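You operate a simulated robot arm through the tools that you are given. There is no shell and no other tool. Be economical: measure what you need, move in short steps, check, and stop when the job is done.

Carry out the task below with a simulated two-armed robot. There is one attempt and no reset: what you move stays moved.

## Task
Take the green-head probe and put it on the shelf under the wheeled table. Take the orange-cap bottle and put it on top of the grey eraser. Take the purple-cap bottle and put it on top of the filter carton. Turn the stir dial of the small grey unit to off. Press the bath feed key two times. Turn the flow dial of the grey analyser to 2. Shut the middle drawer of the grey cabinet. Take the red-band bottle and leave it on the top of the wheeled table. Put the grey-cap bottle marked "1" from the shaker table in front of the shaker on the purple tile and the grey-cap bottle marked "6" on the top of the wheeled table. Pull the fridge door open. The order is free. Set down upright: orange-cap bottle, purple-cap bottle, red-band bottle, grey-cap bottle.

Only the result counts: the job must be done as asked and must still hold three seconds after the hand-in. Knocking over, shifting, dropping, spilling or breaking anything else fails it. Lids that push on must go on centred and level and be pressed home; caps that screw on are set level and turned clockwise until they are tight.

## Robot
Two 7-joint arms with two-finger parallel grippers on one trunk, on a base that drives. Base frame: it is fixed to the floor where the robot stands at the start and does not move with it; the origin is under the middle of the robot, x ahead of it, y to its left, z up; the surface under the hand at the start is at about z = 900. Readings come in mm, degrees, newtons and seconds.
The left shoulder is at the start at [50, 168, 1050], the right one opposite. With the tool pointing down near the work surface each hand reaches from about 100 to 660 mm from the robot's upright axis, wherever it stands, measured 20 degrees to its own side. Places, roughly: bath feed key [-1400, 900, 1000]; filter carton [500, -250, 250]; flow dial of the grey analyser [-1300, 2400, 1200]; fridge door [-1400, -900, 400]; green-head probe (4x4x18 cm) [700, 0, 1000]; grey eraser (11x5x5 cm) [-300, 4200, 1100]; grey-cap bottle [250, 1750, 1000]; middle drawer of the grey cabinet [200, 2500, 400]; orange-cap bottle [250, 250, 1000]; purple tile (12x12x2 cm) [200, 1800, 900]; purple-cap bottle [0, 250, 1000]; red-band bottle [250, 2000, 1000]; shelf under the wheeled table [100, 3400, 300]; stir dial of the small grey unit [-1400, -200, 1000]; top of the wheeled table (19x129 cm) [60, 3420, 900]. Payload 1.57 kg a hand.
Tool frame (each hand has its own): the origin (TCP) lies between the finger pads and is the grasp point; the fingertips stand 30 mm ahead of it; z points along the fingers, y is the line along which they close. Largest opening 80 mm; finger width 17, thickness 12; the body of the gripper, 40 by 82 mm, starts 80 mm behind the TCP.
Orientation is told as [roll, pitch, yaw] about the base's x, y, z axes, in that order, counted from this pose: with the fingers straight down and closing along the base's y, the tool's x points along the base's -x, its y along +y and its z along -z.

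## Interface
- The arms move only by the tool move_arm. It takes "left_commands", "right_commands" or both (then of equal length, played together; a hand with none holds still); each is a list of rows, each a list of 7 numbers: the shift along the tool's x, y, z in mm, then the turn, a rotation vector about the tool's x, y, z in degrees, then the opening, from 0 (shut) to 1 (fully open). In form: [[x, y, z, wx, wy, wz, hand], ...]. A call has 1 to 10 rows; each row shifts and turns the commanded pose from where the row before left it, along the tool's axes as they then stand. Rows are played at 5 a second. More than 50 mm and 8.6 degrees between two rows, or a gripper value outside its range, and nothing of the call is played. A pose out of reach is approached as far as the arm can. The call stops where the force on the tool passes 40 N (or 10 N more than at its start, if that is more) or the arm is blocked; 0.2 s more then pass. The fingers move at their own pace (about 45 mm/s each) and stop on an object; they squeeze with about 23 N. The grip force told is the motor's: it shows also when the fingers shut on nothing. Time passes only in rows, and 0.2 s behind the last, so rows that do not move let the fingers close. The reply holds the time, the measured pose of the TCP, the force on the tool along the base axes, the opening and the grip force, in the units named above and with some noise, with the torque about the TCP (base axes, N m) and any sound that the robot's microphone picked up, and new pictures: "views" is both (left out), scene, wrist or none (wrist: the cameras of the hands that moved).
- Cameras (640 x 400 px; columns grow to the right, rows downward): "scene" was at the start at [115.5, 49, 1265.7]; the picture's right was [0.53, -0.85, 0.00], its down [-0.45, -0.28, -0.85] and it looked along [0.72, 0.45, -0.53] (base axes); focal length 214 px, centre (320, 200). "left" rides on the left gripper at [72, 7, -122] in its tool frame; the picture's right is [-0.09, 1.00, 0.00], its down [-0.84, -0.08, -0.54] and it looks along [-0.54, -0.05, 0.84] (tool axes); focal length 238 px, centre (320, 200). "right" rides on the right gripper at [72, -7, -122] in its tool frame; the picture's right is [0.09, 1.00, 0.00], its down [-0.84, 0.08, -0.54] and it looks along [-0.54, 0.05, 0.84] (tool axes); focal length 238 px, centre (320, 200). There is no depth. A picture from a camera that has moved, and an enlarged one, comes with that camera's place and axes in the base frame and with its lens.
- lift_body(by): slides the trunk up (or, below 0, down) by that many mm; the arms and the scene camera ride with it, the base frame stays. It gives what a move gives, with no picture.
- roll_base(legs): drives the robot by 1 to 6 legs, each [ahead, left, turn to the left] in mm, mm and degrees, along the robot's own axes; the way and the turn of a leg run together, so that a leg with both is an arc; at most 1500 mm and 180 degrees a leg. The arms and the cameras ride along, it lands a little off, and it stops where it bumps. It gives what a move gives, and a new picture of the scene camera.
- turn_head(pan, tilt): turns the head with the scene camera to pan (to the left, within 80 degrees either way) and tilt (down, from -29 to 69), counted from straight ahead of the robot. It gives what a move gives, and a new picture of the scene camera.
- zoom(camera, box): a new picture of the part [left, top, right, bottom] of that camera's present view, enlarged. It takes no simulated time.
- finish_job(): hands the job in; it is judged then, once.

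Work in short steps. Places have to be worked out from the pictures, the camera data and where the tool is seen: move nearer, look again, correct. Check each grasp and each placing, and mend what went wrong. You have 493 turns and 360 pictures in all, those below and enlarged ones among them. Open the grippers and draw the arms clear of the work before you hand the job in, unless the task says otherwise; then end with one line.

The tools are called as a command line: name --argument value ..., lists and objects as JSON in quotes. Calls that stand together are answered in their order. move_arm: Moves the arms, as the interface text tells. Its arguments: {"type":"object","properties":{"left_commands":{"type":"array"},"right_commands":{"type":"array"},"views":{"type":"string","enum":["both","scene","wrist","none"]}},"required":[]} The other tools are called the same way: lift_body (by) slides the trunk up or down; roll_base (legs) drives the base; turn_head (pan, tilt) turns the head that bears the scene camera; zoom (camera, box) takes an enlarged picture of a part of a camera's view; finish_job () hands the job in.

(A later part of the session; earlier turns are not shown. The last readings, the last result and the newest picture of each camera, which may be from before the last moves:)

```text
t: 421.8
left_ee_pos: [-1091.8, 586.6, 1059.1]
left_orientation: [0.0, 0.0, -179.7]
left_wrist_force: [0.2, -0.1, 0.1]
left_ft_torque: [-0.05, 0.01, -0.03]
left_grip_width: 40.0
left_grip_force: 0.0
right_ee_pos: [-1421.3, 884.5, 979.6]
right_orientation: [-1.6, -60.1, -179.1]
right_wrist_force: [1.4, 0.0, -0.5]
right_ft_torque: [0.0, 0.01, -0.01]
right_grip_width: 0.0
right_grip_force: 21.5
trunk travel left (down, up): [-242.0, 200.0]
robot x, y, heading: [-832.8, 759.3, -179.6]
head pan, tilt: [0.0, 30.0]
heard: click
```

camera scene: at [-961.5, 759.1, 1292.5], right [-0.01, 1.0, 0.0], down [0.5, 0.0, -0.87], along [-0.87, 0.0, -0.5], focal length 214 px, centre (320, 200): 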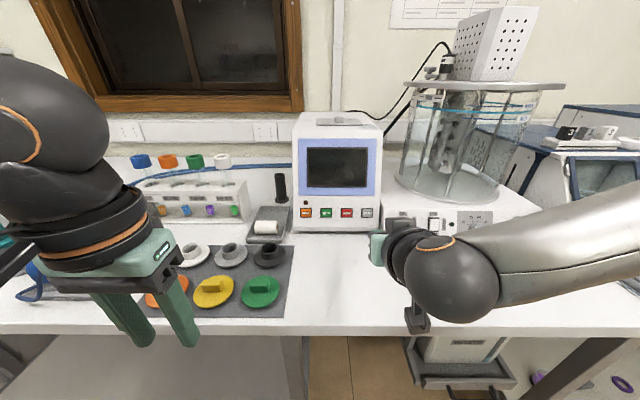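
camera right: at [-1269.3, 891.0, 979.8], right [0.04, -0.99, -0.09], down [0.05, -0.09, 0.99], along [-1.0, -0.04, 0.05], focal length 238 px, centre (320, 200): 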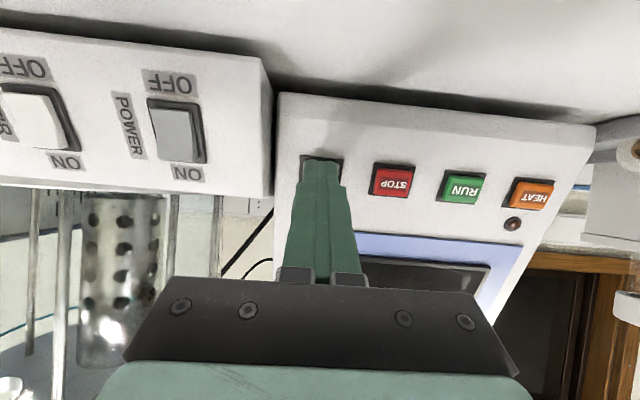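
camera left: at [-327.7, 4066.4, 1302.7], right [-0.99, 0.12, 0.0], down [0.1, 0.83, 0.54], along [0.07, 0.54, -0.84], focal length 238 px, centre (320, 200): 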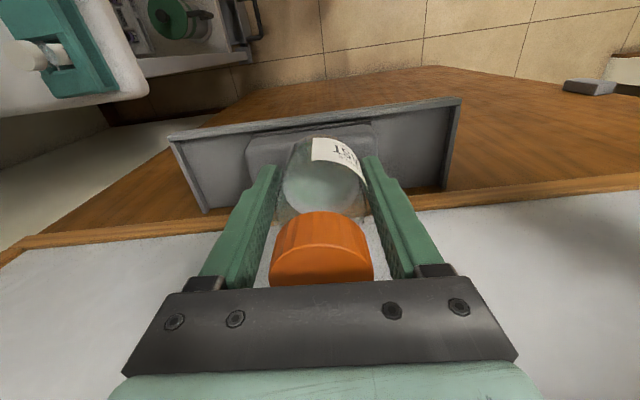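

Second click heard. I withdraw and drive on toward the small grey unit at y≈−200.

move_arm --right_commands '[[10, 0, -17, 0, 0, 0, 0], [20, 0, -35, 0, 0, 0, 0], [0, 0, -45, 0, 0, 0, 0]]' --views "none"

roll_base --legs '[[-200, 0, 0], [0, 970, 0]]'

turn_head --pan 5 --tilt 28

```text
t: 422.6
left_ee_pos: [-1091.5, 586.1, 1058.0]
left_orientation: [0.0, -0.1, -179.7]
left_wrist_force: [0.4, 0.6, 0.7]
left_ft_torque: [-0.02, 0.01, 0.02]
left_grip_width: 40.0
left_grip_force: 0.0
right_ee_pos: [-1319.9, 884.6, 1001.7]
right_orientation: [-1.6, -59.9, -179.0]
right_wrist_force: [0.2, 0.0, 0.5]
right_ft_torque: [0.02, 0.01, 0.02]
right_grip_width: 0.0
right_grip_force: 21.2
trunk travel left (down, up): [-242.0, 200.0]
robot x, y, heading: [-830.4, 761.8, -179.5]
head pan, tilt: [0.0, 30.0]
```

```text
t: 432.7
left_ee_pos: [-891.6, -392.5, 1058.1]
left_orientation: [-0.1, -0.1, -179.8]
left_wrist_force: [0.0, 0.8, 0.2]
left_ft_torque: [0.01, 0.0, -0.01]
left_grip_width: 40.1
left_grip_force: 0.0
right_ee_pos: [-1121.7, -92.8, 1002.2]
right_orientation: [-1.7, -60.1, -179.1]
right_wrist_force: [0.0, 0.0, 0.4]
right_ft_torque: [0.0, -0.01, -0.01]
right_grip_width: 0.1
right_grip_force: 21.2
trunk travel left (down, up): [-242.0, 200.0]
robot x, y, heading: [-625.7, -219.9, -180.0]
head pan, tilt: [0.0, 30.0]
camera scene: at [-761.1, -219.1, 1292.6], right [0.0, 1.0, 0.0], down [0.5, 0.0, -0.87], along [-0.87, 0.0, -0.5], focal length 214 px, centre (320, 200)
```

scene: 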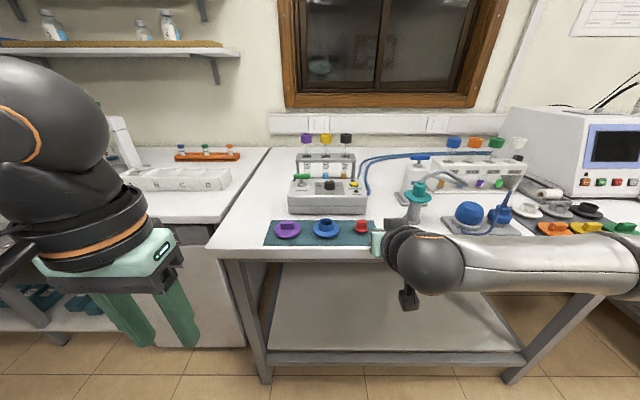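

```text
t: 433.4
left_ee_pos: [-892.1, -391.3, 1058.3]
left_orientation: [0.1, -0.1, -179.8]
left_wrist_force: [-0.4, 0.1, 1.5]
left_ft_torque: [0.01, 0.0, -0.03]
left_grip_width: 40.1
left_grip_force: 0.0
right_ee_pos: [-1121.1, -91.9, 1001.3]
right_orientation: [-1.7, -60.0, -179.1]
right_wrist_force: [0.2, -0.5, -0.3]
right_ft_torque: [0.0, -0.02, 0.0]
right_grip_width: 0.0
right_grip_force: 21.5
trunk travel left (down, up): [-242.0, 200.0]
robot x, y, heading: [-631.4, -219.0, -179.9]
head pan, tilt: [5.0, 28.0]
camera scene: at [-761.4, -226.9, 1295.8], right [-0.09, 1.0, 0.0], down [0.47, 0.04, -0.88], along [-0.88, -0.08, -0.47], focal length 214 px, centre (320, 200)
```

scene: 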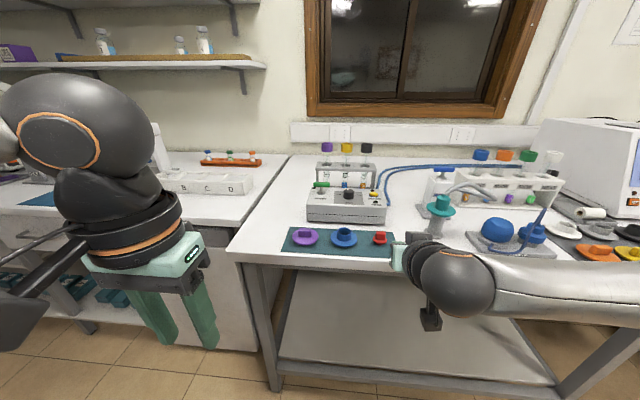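

The small grey unit is ahead. I zoom in on its dial.

zoom --camera "scene" --box '[295, 170, 400, 235]'

```text
6.10 times, centred on (348, 202) of scene
camera zoom: at [-761.4, -226.9, 1295.8], right [-0.09, 1.0, 0.0], down [0.47, 0.04, -0.88], along [-0.88, -0.08, -0.47], focal length 1307 px, centre (152, 185)
```

zoom: 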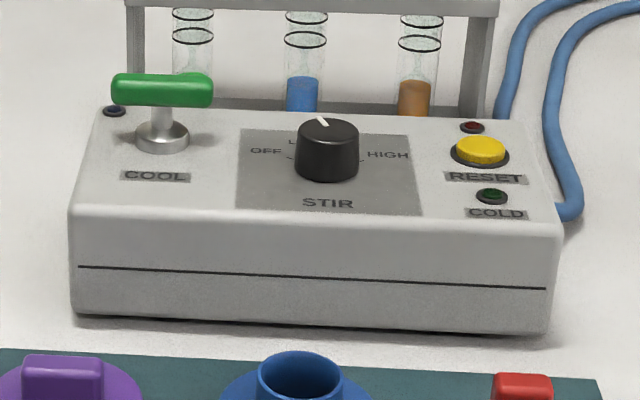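

STIR's dial is on the unit's top; the pointer is near the middle and OFF is at the left, so it needs ~90° counter-clockwise. I turn the right hand vertical and move above it for a top view.

lift_body --by 110

move_arm --right_commands '[[0, 0, 0, 0, 8.5, 0, 0.6], [0, 0, 0, 0, 8.5, 0, 0.6], [0, 0, 0, 0, 8.5, 0, 0.6], [0, 0, 0, 0, 8.5, 0, 0.6], [0, 0, 0, 0, 8.5, 0, 0.6], [0, 0, 0, 0, 8.5, 0, 0.6], [0, 0, 0, 0, 8.5, 0, 0.6]]' --views "none"

roll_base --legs '[[0, 97, 0], [210, 0, 0]]'

zoom --camera "right" --box '[0, 0, 640, 400]'

```text
t: 434.8
left_ee_pos: [-891.8, -391.5, 1168.2]
left_orientation: [0.1, -0.1, -179.7]
left_wrist_force: [0.7, -1.2, -1.0]
left_ft_torque: [0.01, 0.0, 0.02]
left_grip_width: 40.0
left_grip_force: 0.1
right_ee_pos: [-1120.5, -92.5, 1112.6]
right_orientation: [-1.6, -59.8, -179.1]
right_wrist_force: [-0.6, -0.8, -0.5]
right_ft_torque: [-0.01, -0.01, -0.01]
right_grip_width: 0.2
right_grip_force: 20.9
trunk travel left (down, up): [-352.0, 90.0]
robot x, y, heading: [-629.3, -222.8, -179.8]
head pan, tilt: [5.0, 28.0]
```

```text
t: 436.4
left_ee_pos: [-893.9, -391.6, 1168.9]
left_orientation: [-0.1, -0.1, -179.9]
left_wrist_force: [0.5, -0.4, 0.6]
left_ft_torque: [0.01, 0.0, 0.02]
left_grip_width: 40.1
left_grip_force: 0.1
right_ee_pos: [-1121.7, -92.8, 1111.5]
right_orientation: [-0.9, -0.2, 179.6]
right_wrist_force: [-0.5, 0.4, -0.9]
right_ft_torque: [-0.01, -0.04, 0.02]
right_grip_width: 48.1
right_grip_force: 0.0
trunk travel left (down, up): [-352.0, 90.0]
robot x, y, heading: [-629.0, -221.6, -179.9]
head pan, tilt: [5.0, 28.0]
```

```text
t: 439.1
left_ee_pos: [-1105.3, -486.4, 1169.1]
left_orientation: [0.0, 0.1, 180.0]
left_wrist_force: [0.8, 0.2, 0.7]
left_ft_torque: [0.0, -0.02, 0.01]
left_grip_width: 39.8
left_grip_force: 0.1
right_ee_pos: [-1330.7, -189.5, 1110.4]
right_orientation: [-0.7, -0.4, 179.2]
right_wrist_force: [-0.2, 0.2, 0.0]
right_ft_torque: [0.05, 0.01, 0.0]
right_grip_width: 48.1
right_grip_force: 0.0
trunk travel left (down, up): [-352.0, 90.0]
robot x, y, heading: [-841.3, -315.9, 180.1]
head pan, tilt: [5.0, 28.0]
camera scene: at [-973.1, -323.5, 1405.7], right [-0.09, 1.0, 0.0], down [0.47, 0.04, -0.88], along [-0.88, -0.08, -0.47], focal length 214 px, centre (320, 200)
```

scene: 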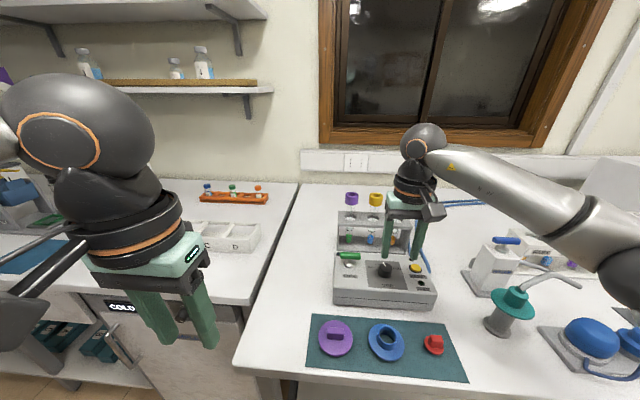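

```text
1.00 times, centred on (320, 200) of right (not enlarged: the box is as wide or as high as the picture)
camera zoom: at [-1259.4, -184.2, 1234.5], right [0.08, -1.0, -0.01], down [-0.83, -0.07, 0.55], along [-0.55, -0.03, -0.84], focal length 238 px, centre (320, 200)
```

zoom: 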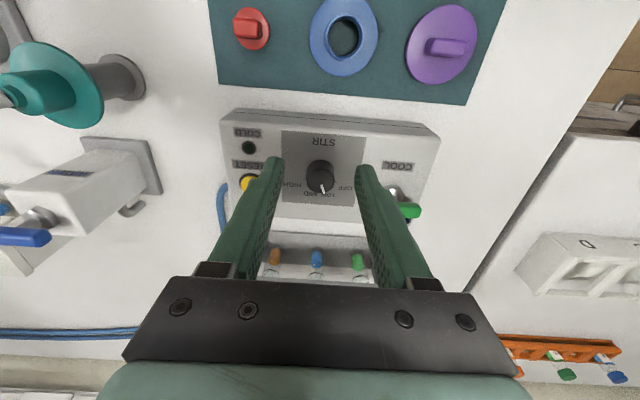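

zoom --camera "right" --box '[270, 130, 370, 220]'

```text
4.44 times, centred on (320, 175) of right
camera zoom: at [-1259.4, -184.2, 1234.5], right [0.08, -1.0, -0.01], down [-0.83, -0.07, 0.55], along [-0.55, -0.03, -0.84], focal length 1059 px, centre (320, 311)
```

zoom: 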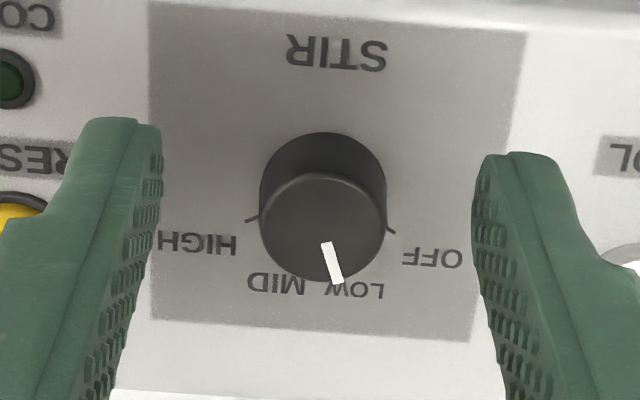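

STIR is at LOW; OFF is ~40° counter-clockwise. Knob centre (−1388, −191), top z≈1000. I move over it and descend part way, checking the clearance to the tube rack.

move_arm --right_commands '[[-28, 1, 0, 0, 0, 0, 0.6], [-29, 1, 0, 0, 0, 0, 0.6], [0, 0, 30, 0, 0, 0, 0.6], [0, 0, 25, 0, 0, 0, 0.6]]' --views "both"

```text
t: 440.1
left_ee_pos: [-1102.4, -487.9, 1168.3]
left_orientation: [-0.1, -0.1, 179.9]
left_wrist_force: [0.2, 0.1, 0.3]
left_ft_torque: [0.03, -0.04, 0.03]
left_grip_width: 40.0
left_grip_force: 0.1
right_ee_pos: [-1388.3, -190.7, 1057.2]
right_orientation: [-0.8, -0.5, 179.3]
right_wrist_force: [-0.1, 0.2, 1.0]
right_ft_torque: [-0.01, 0.01, 0.02]
right_grip_width: 47.9
right_grip_force: 0.1
trunk travel left (down, up): [-352.0, 90.0]
robot x, y, heading: [-841.2, -318.5, 179.7]
head pan, tilt: [5.0, 28.0]
camera scene: at [-972.5, -323.5, 1405.8], right [-0.09, 1.0, 0.0], down [0.47, 0.04, -0.88], along [-0.88, -0.08, -0.47], focal length 214 px, centre (320, 200)
camera right: at [-1315.6, -186.4, 1179.7], right [0.08, -1.0, -0.01], down [-0.83, -0.07, 0.55], along [-0.55, -0.03, -0.84], focal length 238 px, centre (320, 200)
```

scene: 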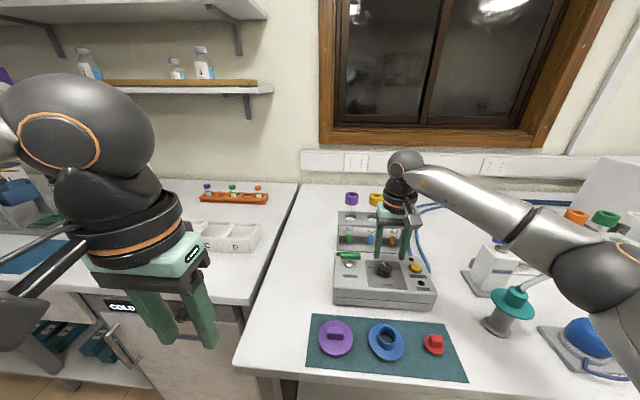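
right: 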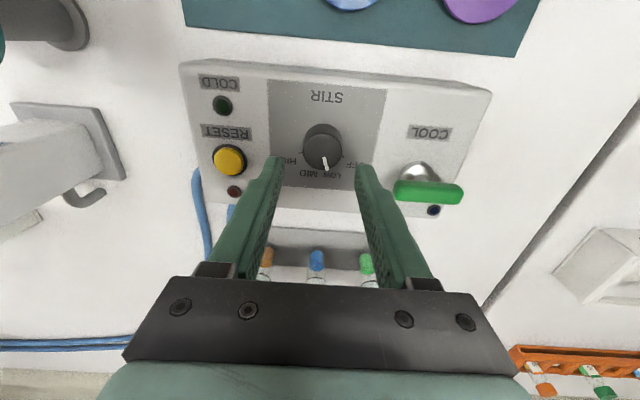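

The tube caps are far behind (x≈−1570), so there's room. I fine-align by 3 mm and descend around the knob.

move_arm --right_commands '[[-3, 3, 15, 0, 0, 0, 0.6], [0, 0, 15, 0, 0, 0, 0.6], [0, 0, 10, 0, 0, 0, 0.6], [0, 0, 5, 0, 0, 0, 0.6]]' --views "wrist"

```text
t: 441.1
left_ee_pos: [-1103.8, -487.1, 1168.3]
left_orientation: [0.0, -0.1, 180.1]
left_wrist_force: [-0.4, 0.0, 0.1]
left_ft_torque: [0.05, 0.0, 0.01]
left_grip_width: 40.0
left_grip_force: 0.0
right_ee_pos: [-1392.1, -191.7, 1010.3]
right_orientation: [-0.7, -0.5, 179.3]
right_wrist_force: [0.2, 0.6, -0.3]
right_ft_torque: [0.04, 0.02, -0.01]
right_grip_width: 47.8
right_grip_force: 0.1
trunk travel left (down, up): [-352.0, 90.0]
robot x, y, heading: [-841.6, -319.4, 179.9]
head pan, tilt: [5.0, 28.0]
camera right: at [-1319.3, -187.7, 1134.5], right [0.08, -1.0, -0.01], down [-0.83, -0.07, 0.55], along [-0.55, -0.03, -0.84], focal length 238 px, centre (320, 200)
```

right: 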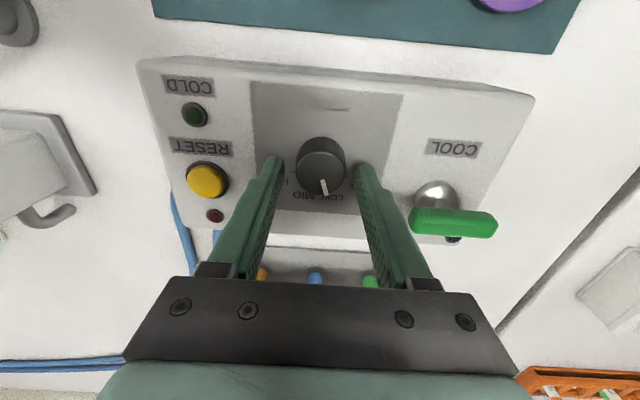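

I go 7 mm lower, close on the knob and turn counter-clockwise in steps.

move_arm --right_commands '[[0, 0, 4, 0, 0, 0, 0.6], [0, 0, 3, 0, 0, 0, 0.5], [0, 0, 0, 0, 0, 0, 0.3], [0, 0, 0, 0, 0, 0, 0.2], [0, 0, 0, 0, 0, 0, 0.2], [0, 0, 0, 0, 0, -8, 0.2], [0, 0, 0, 0, 0, -8, 0.2]]' --views "wrist"

```text
t: 442.8
left_ee_pos: [-1103.5, -487.8, 1167.9]
left_orientation: [-0.1, -0.2, 180.1]
left_wrist_force: [0.2, -0.2, 0.9]
left_ft_torque: [-0.01, 0.0, 0.0]
left_grip_width: 40.1
left_grip_force: 0.1
right_ee_pos: [-1391.6, -193.4, 1005.9]
right_orientation: [-0.8, -0.3, -164.5]
right_wrist_force: [0.6, -9.4, -5.2]
right_ft_torque: [-0.56, 1.07, -0.03]
right_grip_width: 33.4
right_grip_force: 40.9
trunk travel left (down, up): [-352.0, 90.0]
robot x, y, heading: [-841.4, -317.4, 180.2]
head pan, tilt: [5.0, 28.0]
camera right: at [-1323.8, -169.0, 1128.2], right [0.36, -0.93, -0.01], down [-0.78, -0.31, 0.54], along [-0.51, -0.18, -0.84], focal length 238 px, centre (320, 200)
```

right: 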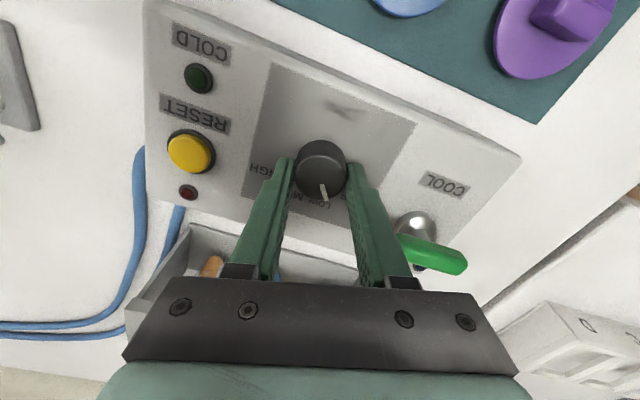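

Turning the right way. I turn 24° more.

move_arm --right_commands '[[0, 0, 0, 0, 0, -8, 0.2], [0, 0, 0, 0, 0, -8, 0.2], [0, 0, 0, 0, 0, -8, 0.2]]' --views "wrist"

zoom --camera "right" --box '[260, 120, 380, 220]'

```text
t: 443.6
left_ee_pos: [-1102.1, -489.2, 1169.3]
left_orientation: [-0.2, -0.2, 180.0]
left_wrist_force: [0.3, 0.8, 0.2]
left_ft_torque: [0.04, 0.0, 0.0]
left_grip_width: 39.9
left_grip_force: 0.0
right_ee_pos: [-1390.5, -194.0, 1005.1]
right_orientation: [-0.8, 0.0, -144.4]
right_wrist_force: [4.3, -15.4, -6.6]
right_ft_torque: [-1.13, 0.51, -0.06]
right_grip_width: 33.4
right_grip_force: 41.3
right hand out of reach, approached as far as the arm can: row 3
trunk travel left (down, up): [-352.0, 90.0]
robot x, y, heading: [-839.8, -315.9, 180.2]
head pan, tilt: [5.0, 28.0]
camera right: at [-1336.4, -148.8, 1128.8], right [0.65, -0.76, -0.01], down [-0.63, -0.56, 0.54], along [-0.41, -0.34, -0.84], focal length 238 px, centre (320, 200)
```

right: 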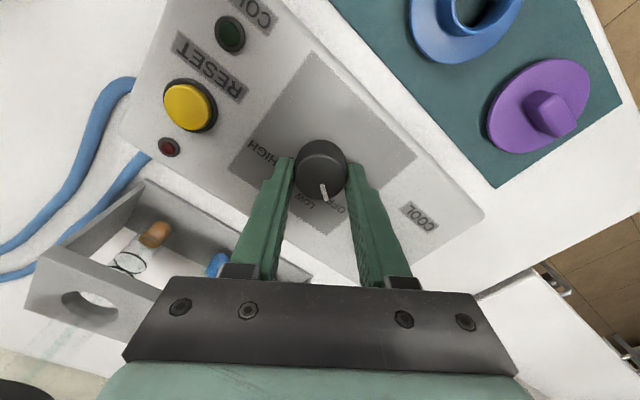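

```text
4.00 times, centred on (320, 170) of right
camera zoom: at [-1336.4, -148.8, 1128.8], right [0.65, -0.76, -0.01], down [-0.63, -0.56, 0.54], along [-0.41, -0.34, -0.84], focal length 953 px, centre (320, 320)
```

zoom: 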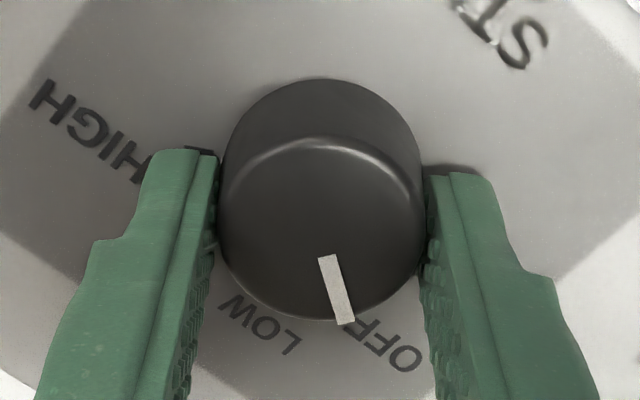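

Close to OFF, but the wrist hit its limit. I release, rise a little, rotate the hand back and look.

move_arm --right_commands '[[0, 0, 0, 0, 0, 0, 0.4], [0, 0, 0, 0, 0, 0, 0.6], [0, 0, -20, 0, 0, 8, 0.6], [0, 0, -20, 0, 0, 8, 0.6], [0, 0, -10, 0, 0, 8, 0.6]]' --views "wrist"

zoom --camera "right" --box '[270, 110, 370, 200]'

```text
t: 444.8
left_ee_pos: [-1102.7, -486.8, 1168.4]
left_orientation: [0.0, -0.1, 179.8]
left_wrist_force: [-0.4, -0.3, -0.3]
left_ft_torque: [0.03, -0.01, -0.01]
left_grip_width: 39.9
left_grip_force: 0.0
right_ee_pos: [-1390.8, -193.7, 1056.3]
right_orientation: [-0.9, -0.3, -168.9]
right_wrist_force: [-0.1, -0.4, 0.0]
right_ft_torque: [-0.02, 0.02, 0.0]
right_grip_width: 48.1
right_grip_force: 0.0
trunk travel left (down, up): [-352.0, 90.0]
robot x, y, heading: [-837.9, -317.5, 179.9]
head pan, tilt: [5.0, 28.0]
camera right: at [-1322.0, -173.7, 1178.6], right [0.28, -0.96, -0.02], down [-0.8, -0.24, 0.55], along [-0.53, -0.14, -0.84], focal length 238 px, centre (320, 200)
```

right: 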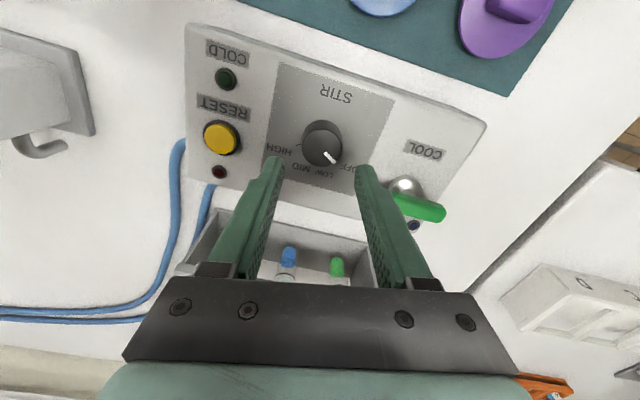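

```text
4.44 times, centred on (320, 155) of right
camera zoom: at [-1322.0, -173.7, 1178.6], right [0.28, -0.96, -0.02], down [-0.8, -0.24, 0.55], along [-0.53, -0.14, -0.84], focal length 1059 px, centre (320, 400)
```

zoom: 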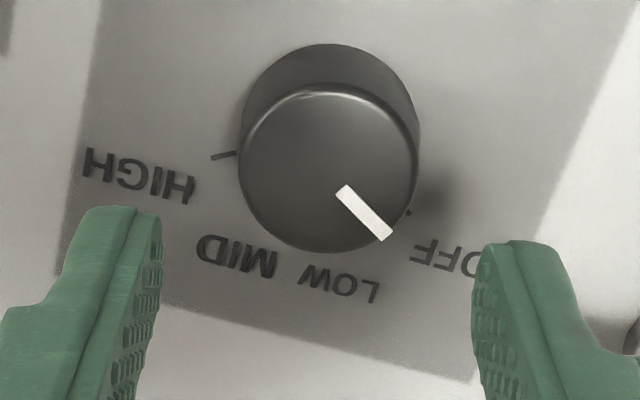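

STIR now points exactly at OFF. Next the fridge: I rise, back off and look left/down.

move_arm --right_commands '[[0, 0, -30, 0, 0, 0, 0.6], [0, 0, -30, 0, 0, 6, 0.6], [20, 0, 0, 0, 0, 6, 0.6]]' --views "none"

roll_base --legs '[[-270, 0, 0], [0, 450, 0]]'

turn_head --pan 0 --tilt 40

```text
t: 445.6
left_ee_pos: [-1103.9, -487.0, 1168.6]
left_orientation: [0.0, -0.1, 180.0]
left_wrist_force: [0.2, -1.2, 0.4]
left_ft_torque: [0.02, 0.01, -0.01]
left_grip_width: 40.1
left_grip_force: 0.0
right_ee_pos: [-1372.0, -191.3, 1114.3]
right_orientation: [-0.8, -0.4, 179.3]
right_wrist_force: [0.4, -0.3, 0.8]
right_ft_torque: [0.04, 0.0, -0.01]
right_grip_width: 47.9
right_grip_force: 0.2
trunk travel left (down, up): [-352.0, 90.0]
robot x, y, heading: [-839.4, -319.5, 180.2]
head pan, tilt: [5.0, 28.0]
```

```text
t: 451.5
left_ee_pos: [-830.1, -932.2, 1167.1]
left_orientation: [0.0, -0.2, 180.0]
left_wrist_force: [-0.2, -0.3, 0.4]
left_ft_torque: [0.01, -0.02, -0.01]
left_grip_width: 40.1
left_grip_force: 0.1
right_ee_pos: [-1097.3, -634.4, 1113.2]
right_orientation: [-0.7, -0.5, 179.2]
right_wrist_force: [0.5, 0.2, -0.1]
right_ft_torque: [0.0, -0.02, -0.03]
right_grip_width: 48.0
right_grip_force: 0.1
trunk travel left (down, up): [-352.0, 90.0]
robot x, y, heading: [-567.4, -759.6, 180.0]
head pan, tilt: [5.0, 28.0]
camera scene: at [-698.2, -767.3, 1405.8], right [-0.08, 1.0, 0.0], down [0.47, 0.04, -0.88], along [-0.88, -0.07, -0.47], focal length 214 px, centre (320, 200)
```

scene: 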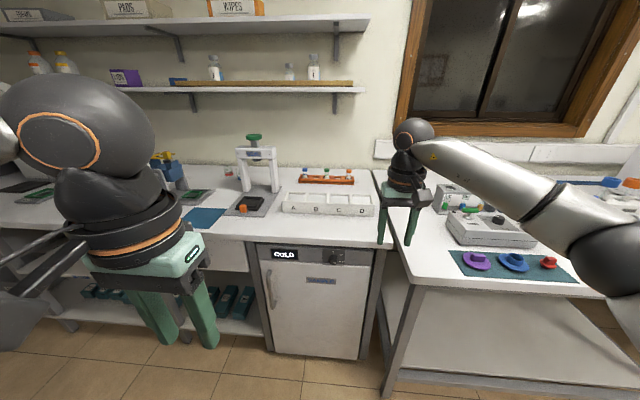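

```text
t: 452.2
left_ee_pos: [-829.8, -930.4, 1167.9]
left_orientation: [0.0, -0.1, 179.9]
left_wrist_force: [0.1, 0.6, 0.4]
left_ft_torque: [-0.02, -0.01, 0.01]
left_grip_width: 40.2
left_grip_force: 0.1
right_ee_pos: [-1096.9, -633.6, 1115.0]
right_orientation: [-0.8, -0.4, 179.1]
right_wrist_force: [0.5, 1.1, 0.4]
right_ft_torque: [0.0, -0.02, -0.03]
right_grip_width: 48.3
right_grip_force: 0.1
trunk travel left (down, up): [-352.0, 90.0]
robot x, y, heading: [-567.9, -765.0, 179.8]
head pan, tilt: [0.0, 40.0]
camera scene: at [-692.4, -759.2, 1387.3], right [0.0, 1.0, 0.0], down [0.64, 0.0, -0.77], along [-0.77, 0.0, -0.64], focal length 214 px, centre (320, 200)
```

scene: 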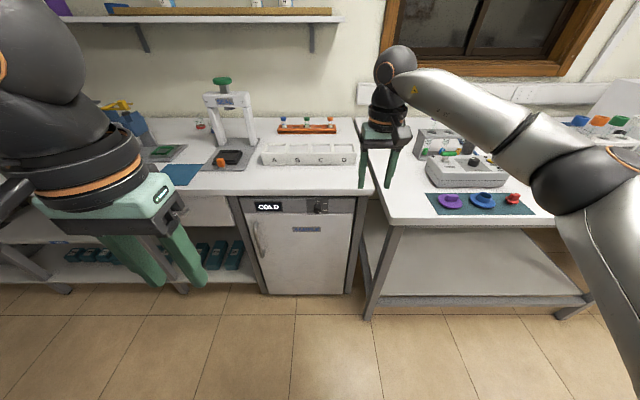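

I zoom in on the fridge door and its handle.

zoom --camera "scene" --box '[230, 190, 370, 300]'

```text
3.64 times, centred on (300, 245) of scene
camera zoom: at [-692.4, -759.2, 1387.3], right [0.0, 1.0, 0.0], down [0.64, 0.0, -0.77], along [-0.77, 0.0, -0.64], focal length 780 px, centre (393, 36)
```

zoom: 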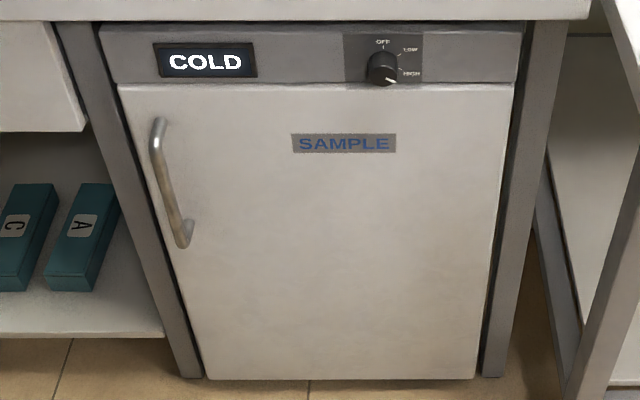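

The handle is a vertical bar at about (−1305, −1035, z 513–747), hinge on the right (y≈−615). I tilt the right hand to −45°, lower the trunk and move in front of it.

move_arm --right_commands '[[0, 0, 0, 0, -8.5, 0, 0.8], [0, 0, 0, 0, -8.5, 0, 0.8], [0, 0, 0, 0, -8.5, 0, 0.8], [0, 0, 0, 0, -8.5, 0, 0.8], [0, 0, 0, 0, -8.5, 0, 0.8], [0, 0, 0, 0, -2, 0, 0.8]]' --views "none"

lift_body --by -340

roll_base --legs '[[0, 400, 0], [60, 0, 0]]'

zoom --camera "right" --box '[0, 0, 640, 400]'

```text
t: 453.6
left_ee_pos: [-829.8, -930.5, 1169.1]
left_orientation: [0.0, -0.2, 180.0]
left_wrist_force: [0.5, -0.9, 0.0]
left_ft_torque: [0.03, -0.02, 0.0]
left_grip_width: 40.0
left_grip_force: 0.1
right_ee_pos: [-1098.6, -634.8, 1114.5]
right_orientation: [-1.1, -45.1, 180.0]
right_wrist_force: [0.1, -0.9, 0.7]
right_ft_torque: [-0.01, 0.01, 0.0]
right_grip_width: 63.6
right_grip_force: 0.1
trunk travel left (down, up): [-352.0, 90.0]
robot x, y, heading: [-566.2, -758.9, 180.0]
head pan, tilt: [0.0, 40.0]
```

```text
t: 457.0
left_ee_pos: [-830.0, -931.4, 827.1]
left_orientation: [0.0, -0.1, 180.0]
left_wrist_force: [-0.5, 0.0, -1.1]
left_ft_torque: [0.01, -0.01, 0.01]
left_grip_width: 40.2
left_grip_force: 0.1
right_ee_pos: [-1097.3, -635.2, 776.5]
right_orientation: [-1.1, -44.9, 180.0]
right_wrist_force: [-0.2, 0.3, -0.6]
right_ft_torque: [0.0, -0.03, -0.03]
right_grip_width: 64.1
right_grip_force: 0.1
trunk travel left (down, up): [-12.0, 430.0]
robot x, y, heading: [-570.8, -757.7, 179.7]
head pan, tilt: [0.0, 40.0]
```

```text
t: 461.7
left_ee_pos: [-893.9, -1335.9, 828.4]
left_orientation: [0.1, 0.0, 179.6]
left_wrist_force: [0.0, 1.3, -0.5]
left_ft_torque: [0.0, 0.03, -0.04]
left_grip_width: 39.9
left_grip_force: 0.2
right_ee_pos: [-1159.0, -1036.5, 774.4]
right_orientation: [-1.1, -45.1, 179.7]
right_wrist_force: [-0.2, 0.1, 0.8]
right_ft_torque: [0.0, 0.0, 0.04]
right_grip_width: 63.8
right_grip_force: 0.0
trunk travel left (down, up): [-12.0, 430.0]
robot x, y, heading: [-627.4, -1165.3, 179.5]
head pan, tilt: [0.0, 40.0]
camera scene: at [-754.1, -1164.3, 1047.3], right [0.01, 1.0, 0.0], down [0.64, -0.01, -0.77], along [-0.77, 0.01, -0.64], focal length 214 px, centre (320, 200)
```

scene: 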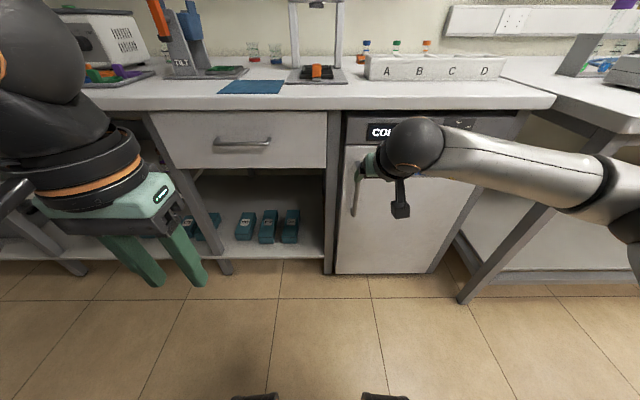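

```text
1.00 times, centred on (320, 200) of right (not enlarged: the box is as wide or as high as the picture)
camera zoom: at [-1022.2, -1034.4, 811.7], right [0.05, -1.0, -0.08], down [-0.21, -0.09, 0.97], along [-0.98, -0.03, -0.21], focal length 238 px, centre (320, 200)
```

zoom: 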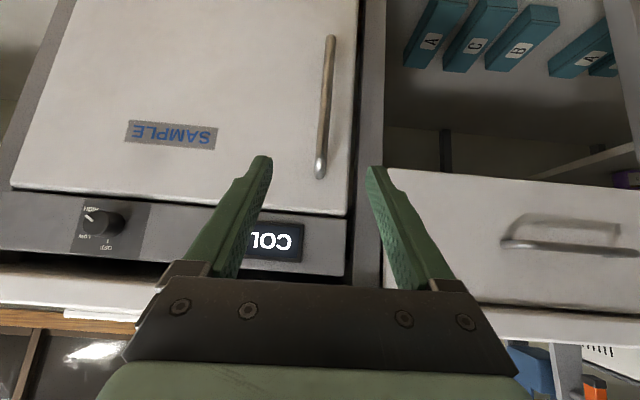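

The bar is at y≈−1041, somewhere near x≈−1330. I lower the hand to z≈620 and look again closer.

move_arm --right_commands '[[33, 5, 33, 0, 0, 0, 0.8], [33, 0, 33, 0, 0, 0, 0.8], [33, 0, 33, 0, 0, 0, 0.8], [10, 0, 10, 0, 0, 0, 0.8], [-20, 0, 20, 0, 0, 0, 0.8], [-20, 0, 20, 0, 0, 0, 0.8]]' --views "wrist"

```text
t: 463.1
left_ee_pos: [-893.0, -1336.4, 828.3]
left_orientation: [0.0, -0.2, 179.6]
left_wrist_force: [-0.2, 0.1, -0.2]
left_ft_torque: [0.01, 0.02, -0.04]
left_grip_width: 40.1
left_grip_force: 0.1
right_ee_pos: [-1216.0, -1039.1, 621.5]
right_orientation: [-1.1, -45.0, 179.8]
right_wrist_force: [0.5, 0.9, -1.0]
right_ft_torque: [0.03, 0.03, -0.01]
right_grip_width: 64.1
right_grip_force: 0.0
trunk travel left (down, up): [-12.0, 430.0]
robot x, y, heading: [-626.9, -1166.2, 179.5]
head pan, tilt: [0.0, 40.0]
camera right: at [-1079.1, -1035.1, 657.5], right [0.05, -1.0, -0.08], down [-0.21, -0.09, 0.97], along [-0.98, -0.03, -0.21], focal length 238 px, centre (320, 200)
```

right: 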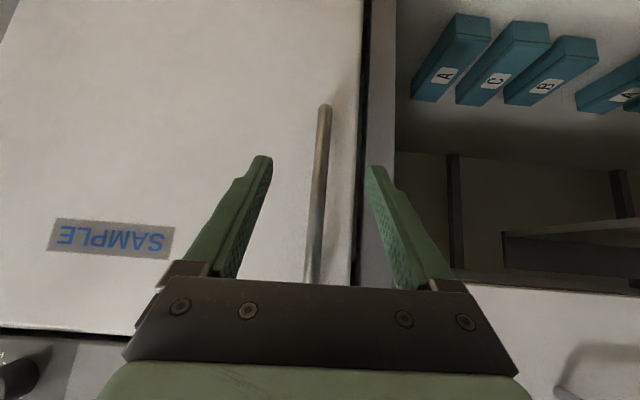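

The bar is at x≈−1340, y≈−1040. I drive 60 mm forward and advance the hand, watching the force.

roll_base --legs '[[60, 0, 0]]'

move_arm --right_commands '[[-14, 1, 14, 0, 0, 0, 0.8], [-14, 0, 14, 0, 0, 0, 0.8], [-7, 0, 7, 0, 0, 0, 0.8]]' --views "wrist"

```text
t: 464.0
left_ee_pos: [-950.3, -1334.8, 827.4]
left_orientation: [0.0, -0.1, 179.5]
left_wrist_force: [-0.1, 0.3, 0.2]
left_ft_torque: [0.05, -0.01, -0.01]
left_grip_width: 40.3
left_grip_force: 0.1
right_ee_pos: [-1273.6, -1037.5, 620.5]
right_orientation: [-1.0, -45.0, 179.7]
right_wrist_force: [-0.7, -0.3, 0.6]
right_ft_torque: [0.0, 0.01, 0.02]
right_grip_width: 64.0
right_grip_force: 0.2
trunk travel left (down, up): [-12.0, 430.0]
robot x, y, heading: [-687.7, -1166.3, 179.5]
head pan, tilt: [0.0, 40.0]
camera scene: at [-812.8, -1163.8, 1047.3], right [0.01, 1.0, 0.0], down [0.64, -0.01, -0.77], along [-0.77, 0.01, -0.64], focal length 214 px, centre (320, 200)
```

scene: 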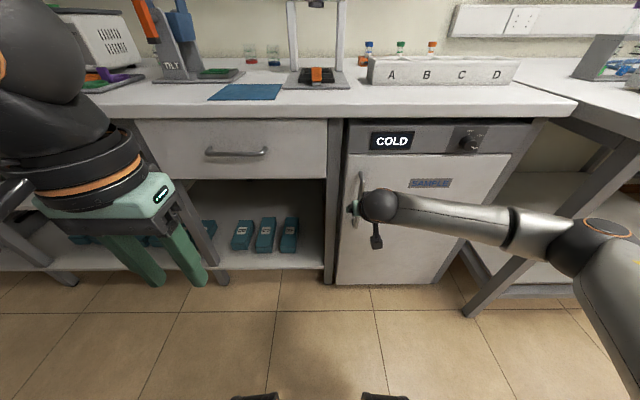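

```text
t: 464.8
left_ee_pos: [-951.0, -1334.4, 829.4]
left_orientation: [-0.1, -0.2, 179.5]
left_wrist_force: [-0.4, 0.3, 0.2]
left_ft_torque: [0.0, 0.05, 0.01]
left_grip_width: 39.9
left_grip_force: 0.0
right_ee_pos: [-1323.5, -1040.1, 620.7]
right_orientation: [-1.1, -45.0, 179.7]
right_wrist_force: [-0.3, 0.2, -0.7]
right_ft_torque: [0.0, 0.01, -0.01]
right_grip_width: 64.1
right_grip_force: 0.0
trunk travel left (down, up): [-12.0, 430.0]
robot x, y, heading: [-688.2, -1166.1, 179.9]
head pan, tilt: [0.0, 40.0]
camera right: at [-1187.9, -1036.2, 657.6], right [0.05, -1.0, -0.08], down [-0.21, -0.09, 0.97], along [-0.98, -0.03, -0.21], focal length 238 px, centre (320, 200)
```

right: 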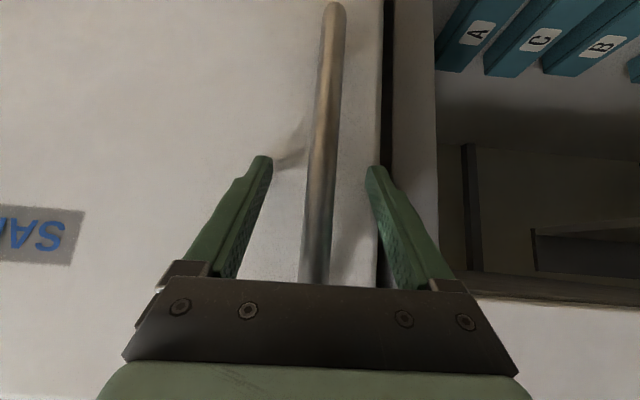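

The bar lies between the pads. I close on it.

move_arm --right_commands '[[-4, 0, 4, 0, 0, 0, 0.6], [0, 0, 0, 0, 0, 0, 0.3], [0, 0, 0, 0, 0, 0, 0.1], [0, 0, 0, 0, 0, 0, 0], [0, 0, 0, 0, 0, 0, 0]]' --views "wrist"

```text
t: 466.0
left_ee_pos: [-949.3, -1335.3, 829.2]
left_orientation: [0.0, -0.2, 179.5]
left_wrist_force: [-0.5, 0.3, -0.3]
left_ft_torque: [0.03, -0.04, 0.01]
left_grip_width: 39.9
left_grip_force: 0.1
right_ee_pos: [-1325.3, -1043.9, 621.4]
right_orientation: [-0.8, -44.6, 180.0]
right_wrist_force: [37.3, -9.2, 4.9]
right_ft_torque: [-0.71, -0.8, 1.55]
right_grip_width: 24.2
right_grip_force: 19.5
trunk travel left (down, up): [-12.0, 430.0]
robot x, y, heading: [-687.3, -1163.5, 179.8]
head pan, tilt: [0.0, 40.0]
camera right: at [-1189.1, -1038.7, 658.3], right [0.06, -1.0, -0.07], down [-0.22, -0.08, 0.97], along [-0.97, -0.04, -0.22], focal length 238 px, centre (320, 200)
```

right: 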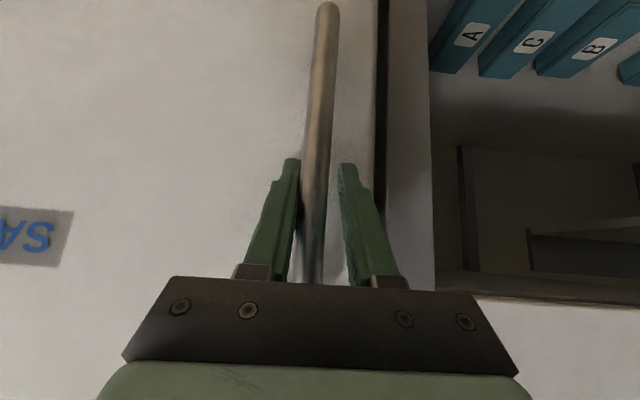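

The tips press on the door (37 N). I back off 8 mm and then finish closing.

move_arm --right_commands '[[6, -2, -6, 0, 0, 0, 0.3], [0, 0, 0, 0, 0, 0, 0.1], [0, 0, 0, 0, 0, 0, 0], [0, 0, 0, 0, 0, 0, 0]]' --views "wrist"

```text
t: 467.0
left_ee_pos: [-950.9, -1335.7, 828.6]
left_orientation: [0.0, -0.1, 179.6]
left_wrist_force: [-0.9, -0.4, 0.7]
left_ft_torque: [0.05, 0.01, -0.01]
left_grip_width: 39.9
left_grip_force: 0.2
right_ee_pos: [-1320.9, -1039.5, 621.4]
right_orientation: [-0.9, -45.2, 179.7]
right_wrist_force: [-3.8, -13.4, 1.5]
right_ft_torque: [-0.41, 0.34, -0.16]
right_grip_width: 15.9
right_grip_force: 27.4
trunk travel left (down, up): [-12.0, 430.0]
robot x, y, heading: [-688.4, -1165.6, 179.9]
head pan, tilt: [0.0, 40.0]
camera right: at [-1184.8, -1034.8, 658.4], right [0.05, -1.0, -0.08], down [-0.21, -0.08, 0.97], along [-0.98, -0.03, -0.21], focal length 238 px, centre (320, 200)
```

right: 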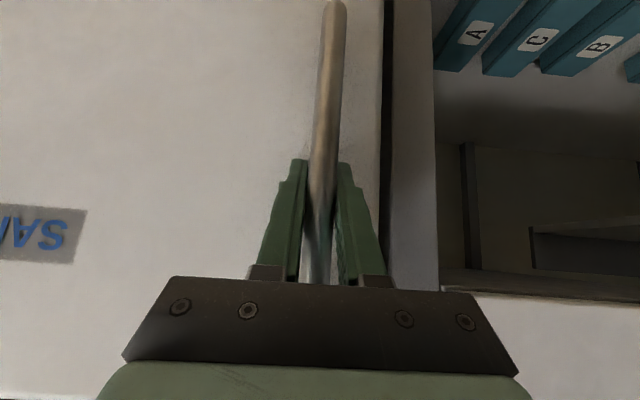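

Bar gripped (15.9 mm). I first pull a little with the arm to break the seal.

move_arm --right_commands '[[4, 3, -4, 0, 0, 0, 0], [7, 0, -7, 0, 0, 0, 0], [7, 0, -7, 0, 0, 0, 0], [7, 0, -7, 0, 0, 0, 0]]' --views "none"

```text
t: 468.0
left_ee_pos: [-951.7, -1333.7, 828.8]
left_orientation: [0.2, -0.1, 179.5]
left_wrist_force: [-0.4, 0.4, 0.2]
left_ft_torque: [-0.02, 0.0, 0.01]
left_grip_width: 39.7
left_grip_force: 0.1
right_ee_pos: [-1286.7, -1033.0, 621.4]
right_orientation: [-1.6, -45.2, 179.2]
right_wrist_force: [-6.7, 21.0, 11.4]
right_ft_torque: [-1.06, -0.88, 0.71]
right_grip_width: 16.1
right_grip_force: 31.4
trunk travel left (down, up): [-12.0, 430.0]
robot x, y, heading: [-686.4, -1167.5, 179.4]
head pan, tilt: [0.0, 40.0]
```

The door moves. I relax the sideways force and continue opening with the base on an arc round the hinge.

move_arm --right_commands '[[0, -6, 0, 0, 0, 0, 0], [0, 0, 0, 0, 0, 0, 0]]' --views "none"

roll_base --legs '[[-97, -120, 10]]'

```text
t: 468.6
left_ee_pos: [-950.3, -1335.0, 828.9]
left_orientation: [0.0, -0.3, 179.5]
left_wrist_force: [0.1, -0.2, -0.2]
left_ft_torque: [-0.02, 0.0, 0.01]
left_grip_width: 40.1
left_grip_force: 0.1
right_ee_pos: [-1285.7, -1033.6, 621.6]
right_orientation: [-1.2, -45.1, 179.5]
right_wrist_force: [-2.8, 17.9, 9.7]
right_ft_torque: [-0.91, 0.48, 0.1]
right_grip_width: 15.9
right_grip_force: 31.1
trunk travel left (down, up): [-12.0, 430.0]
robot x, y, heading: [-693.0, -1165.9, 179.7]
head pan, tilt: [0.0, 40.0]
```

```text
t: 470.3
left_ee_pos: [-830.3, -1252.6, 829.1]
left_orientation: [0.1, -0.2, -170.6]
left_wrist_force: [-0.2, 0.1, 0.8]
left_ft_torque: [-0.03, -0.01, 0.01]
left_grip_width: 40.0
left_grip_force: 0.1
right_ee_pos: [-1213.0, -1012.7, 623.1]
right_orientation: [-1.1, -45.0, -170.7]
right_wrist_force: [-7.7, 19.0, 13.3]
right_ft_torque: [-0.94, -0.47, 0.23]
right_grip_width: 15.8
right_grip_force: 31.0
trunk travel left (down, up): [-12.0, 430.0]
robot x, y, heading: [-598.3, -1045.1, -170.5]
head pan, tilt: [0.0, 40.0]
camera scene: at [-723.7, -1060.1, 1047.5], right [-0.16, 0.99, 0.0], down [0.63, 0.1, -0.77], along [-0.76, -0.13, -0.64], focal length 214 px, centre (320, 200)
```

scene: 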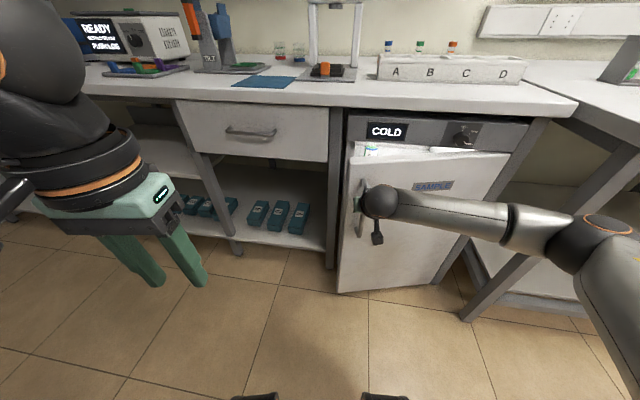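

It opens; the hand is pulled toward the hinge, so I relax 8 mm that way and continue with two more arcs.

move_arm --right_commands '[[0, -5, 0, 0, 0, 0, 0], [0, -4, 0, 0, 0, 0, 0]]' --views "none"

roll_base --legs '[[-92, -122, 10]]'

```text
t: 470.9
left_ee_pos: [-831.3, -1255.3, 830.0]
left_orientation: [-0.1, -0.1, -170.5]
left_wrist_force: [-0.4, -0.5, -0.4]
left_ft_torque: [0.06, 0.0, -0.01]
left_grip_width: 39.7
left_grip_force: 0.1
right_ee_pos: [-1211.2, -1013.2, 621.7]
right_orientation: [-0.6, -45.1, -170.1]
right_wrist_force: [9.7, -23.7, -2.0]
right_ft_torque: [-0.39, 0.93, -0.35]
right_grip_width: 15.9
right_grip_force: 31.2
trunk travel left (down, up): [-12.0, 430.0]
robot x, y, heading: [-598.1, -1039.6, -170.5]
head pan, tilt: [0.0, 40.0]
```

```text
t: 472.6
left_ee_pos: [-731.1, -1151.7, 828.6]
left_orientation: [-0.1, -0.1, -160.2]
left_wrist_force: [-0.4, 0.7, -1.0]
left_ft_torque: [0.0, 0.02, 0.02]
left_grip_width: 40.1
left_grip_force: 0.0
right_ee_pos: [-1148.1, -982.7, 621.5]
right_orientation: [-0.6, -45.2, -159.5]
right_wrist_force: [16.4, -25.8, -3.5]
right_ft_torque: [-0.18, 0.05, -0.28]
right_grip_width: 15.8
right_grip_force: 31.0
trunk travel left (down, up): [-12.0, 430.0]
robot x, y, heading: [-542.4, -898.6, -160.5]
head pan, tilt: [0.0, 40.0]
camera scene: at [-660.7, -942.9, 1047.3], right [-0.34, 0.94, 0.0], down [0.6, 0.22, -0.77], along [-0.72, -0.26, -0.64], focal length 214 px, centre (320, 200)
```

scene: 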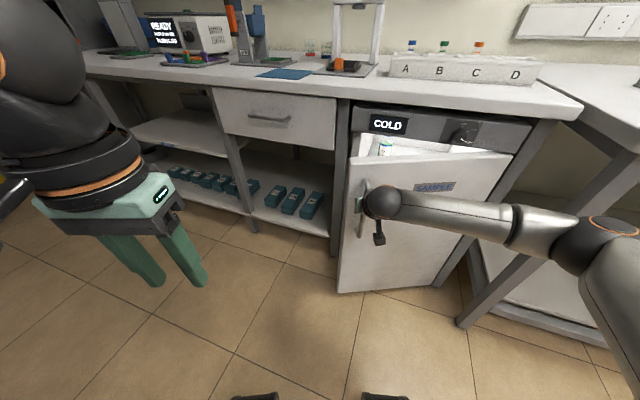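

Now the opposite force; I back that off 6 mm and continue.

move_arm --right_commands '[[0, 3, 0, 0, 0, 0, 0], [0, 3, 0, 0, 0, 0, 0]]' --views "none"

roll_base --legs '[[-94, -121, 10]]'

```text
t: 473.2
left_ee_pos: [-731.9, -1150.1, 829.1]
left_orientation: [0.1, -0.1, -160.2]
left_wrist_force: [0.6, -0.6, 0.0]
left_ft_torque: [0.0, -0.01, 0.0]
left_grip_width: 39.8
left_grip_force: 0.0
right_ee_pos: [-1149.5, -982.2, 621.3]
right_orientation: [-0.6, -45.0, -160.2]
right_wrist_force: [-8.5, 13.9, 4.7]
right_ft_torque: [-0.41, -1.08, 0.2]
right_grip_width: 15.7
right_grip_force: 31.2
trunk travel left (down, up): [-12.0, 430.0]
robot x, y, heading: [-544.0, -899.4, -160.0]
head pan, tilt: [0.0, 40.0]
```

```text
t: 475.0
left_ee_pos: [-652.4, -1029.1, 828.2]
left_orientation: [0.0, -0.2, -150.3]
left_wrist_force: [-0.1, -0.4, 0.4]
left_ft_torque: [0.0, 0.01, -0.01]
left_grip_width: 39.8
left_grip_force: 0.1
right_ee_pos: [-1088.3, -940.4, 620.9]
right_orientation: [-0.3, -45.1, -149.8]
right_wrist_force: [-6.2, 6.0, 5.0]
right_ft_torque: [-0.41, -0.12, 0.06]
right_grip_width: 15.6
right_grip_force: 31.3
trunk travel left (down, up): [-12.0, 430.0]
robot x, y, heading: [-509.5, -745.4, -150.2]
head pan, tilt: [0.0, 40.0]
camera scene: at [-618.1, -810.8, 1047.4], right [-0.5, 0.87, 0.0], down [0.56, 0.32, -0.77], along [-0.67, -0.38, -0.64], focal length 214 px, centre (320, 200)
```

scene: 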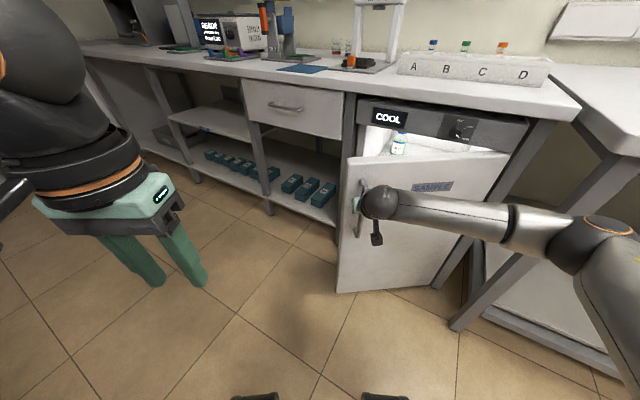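

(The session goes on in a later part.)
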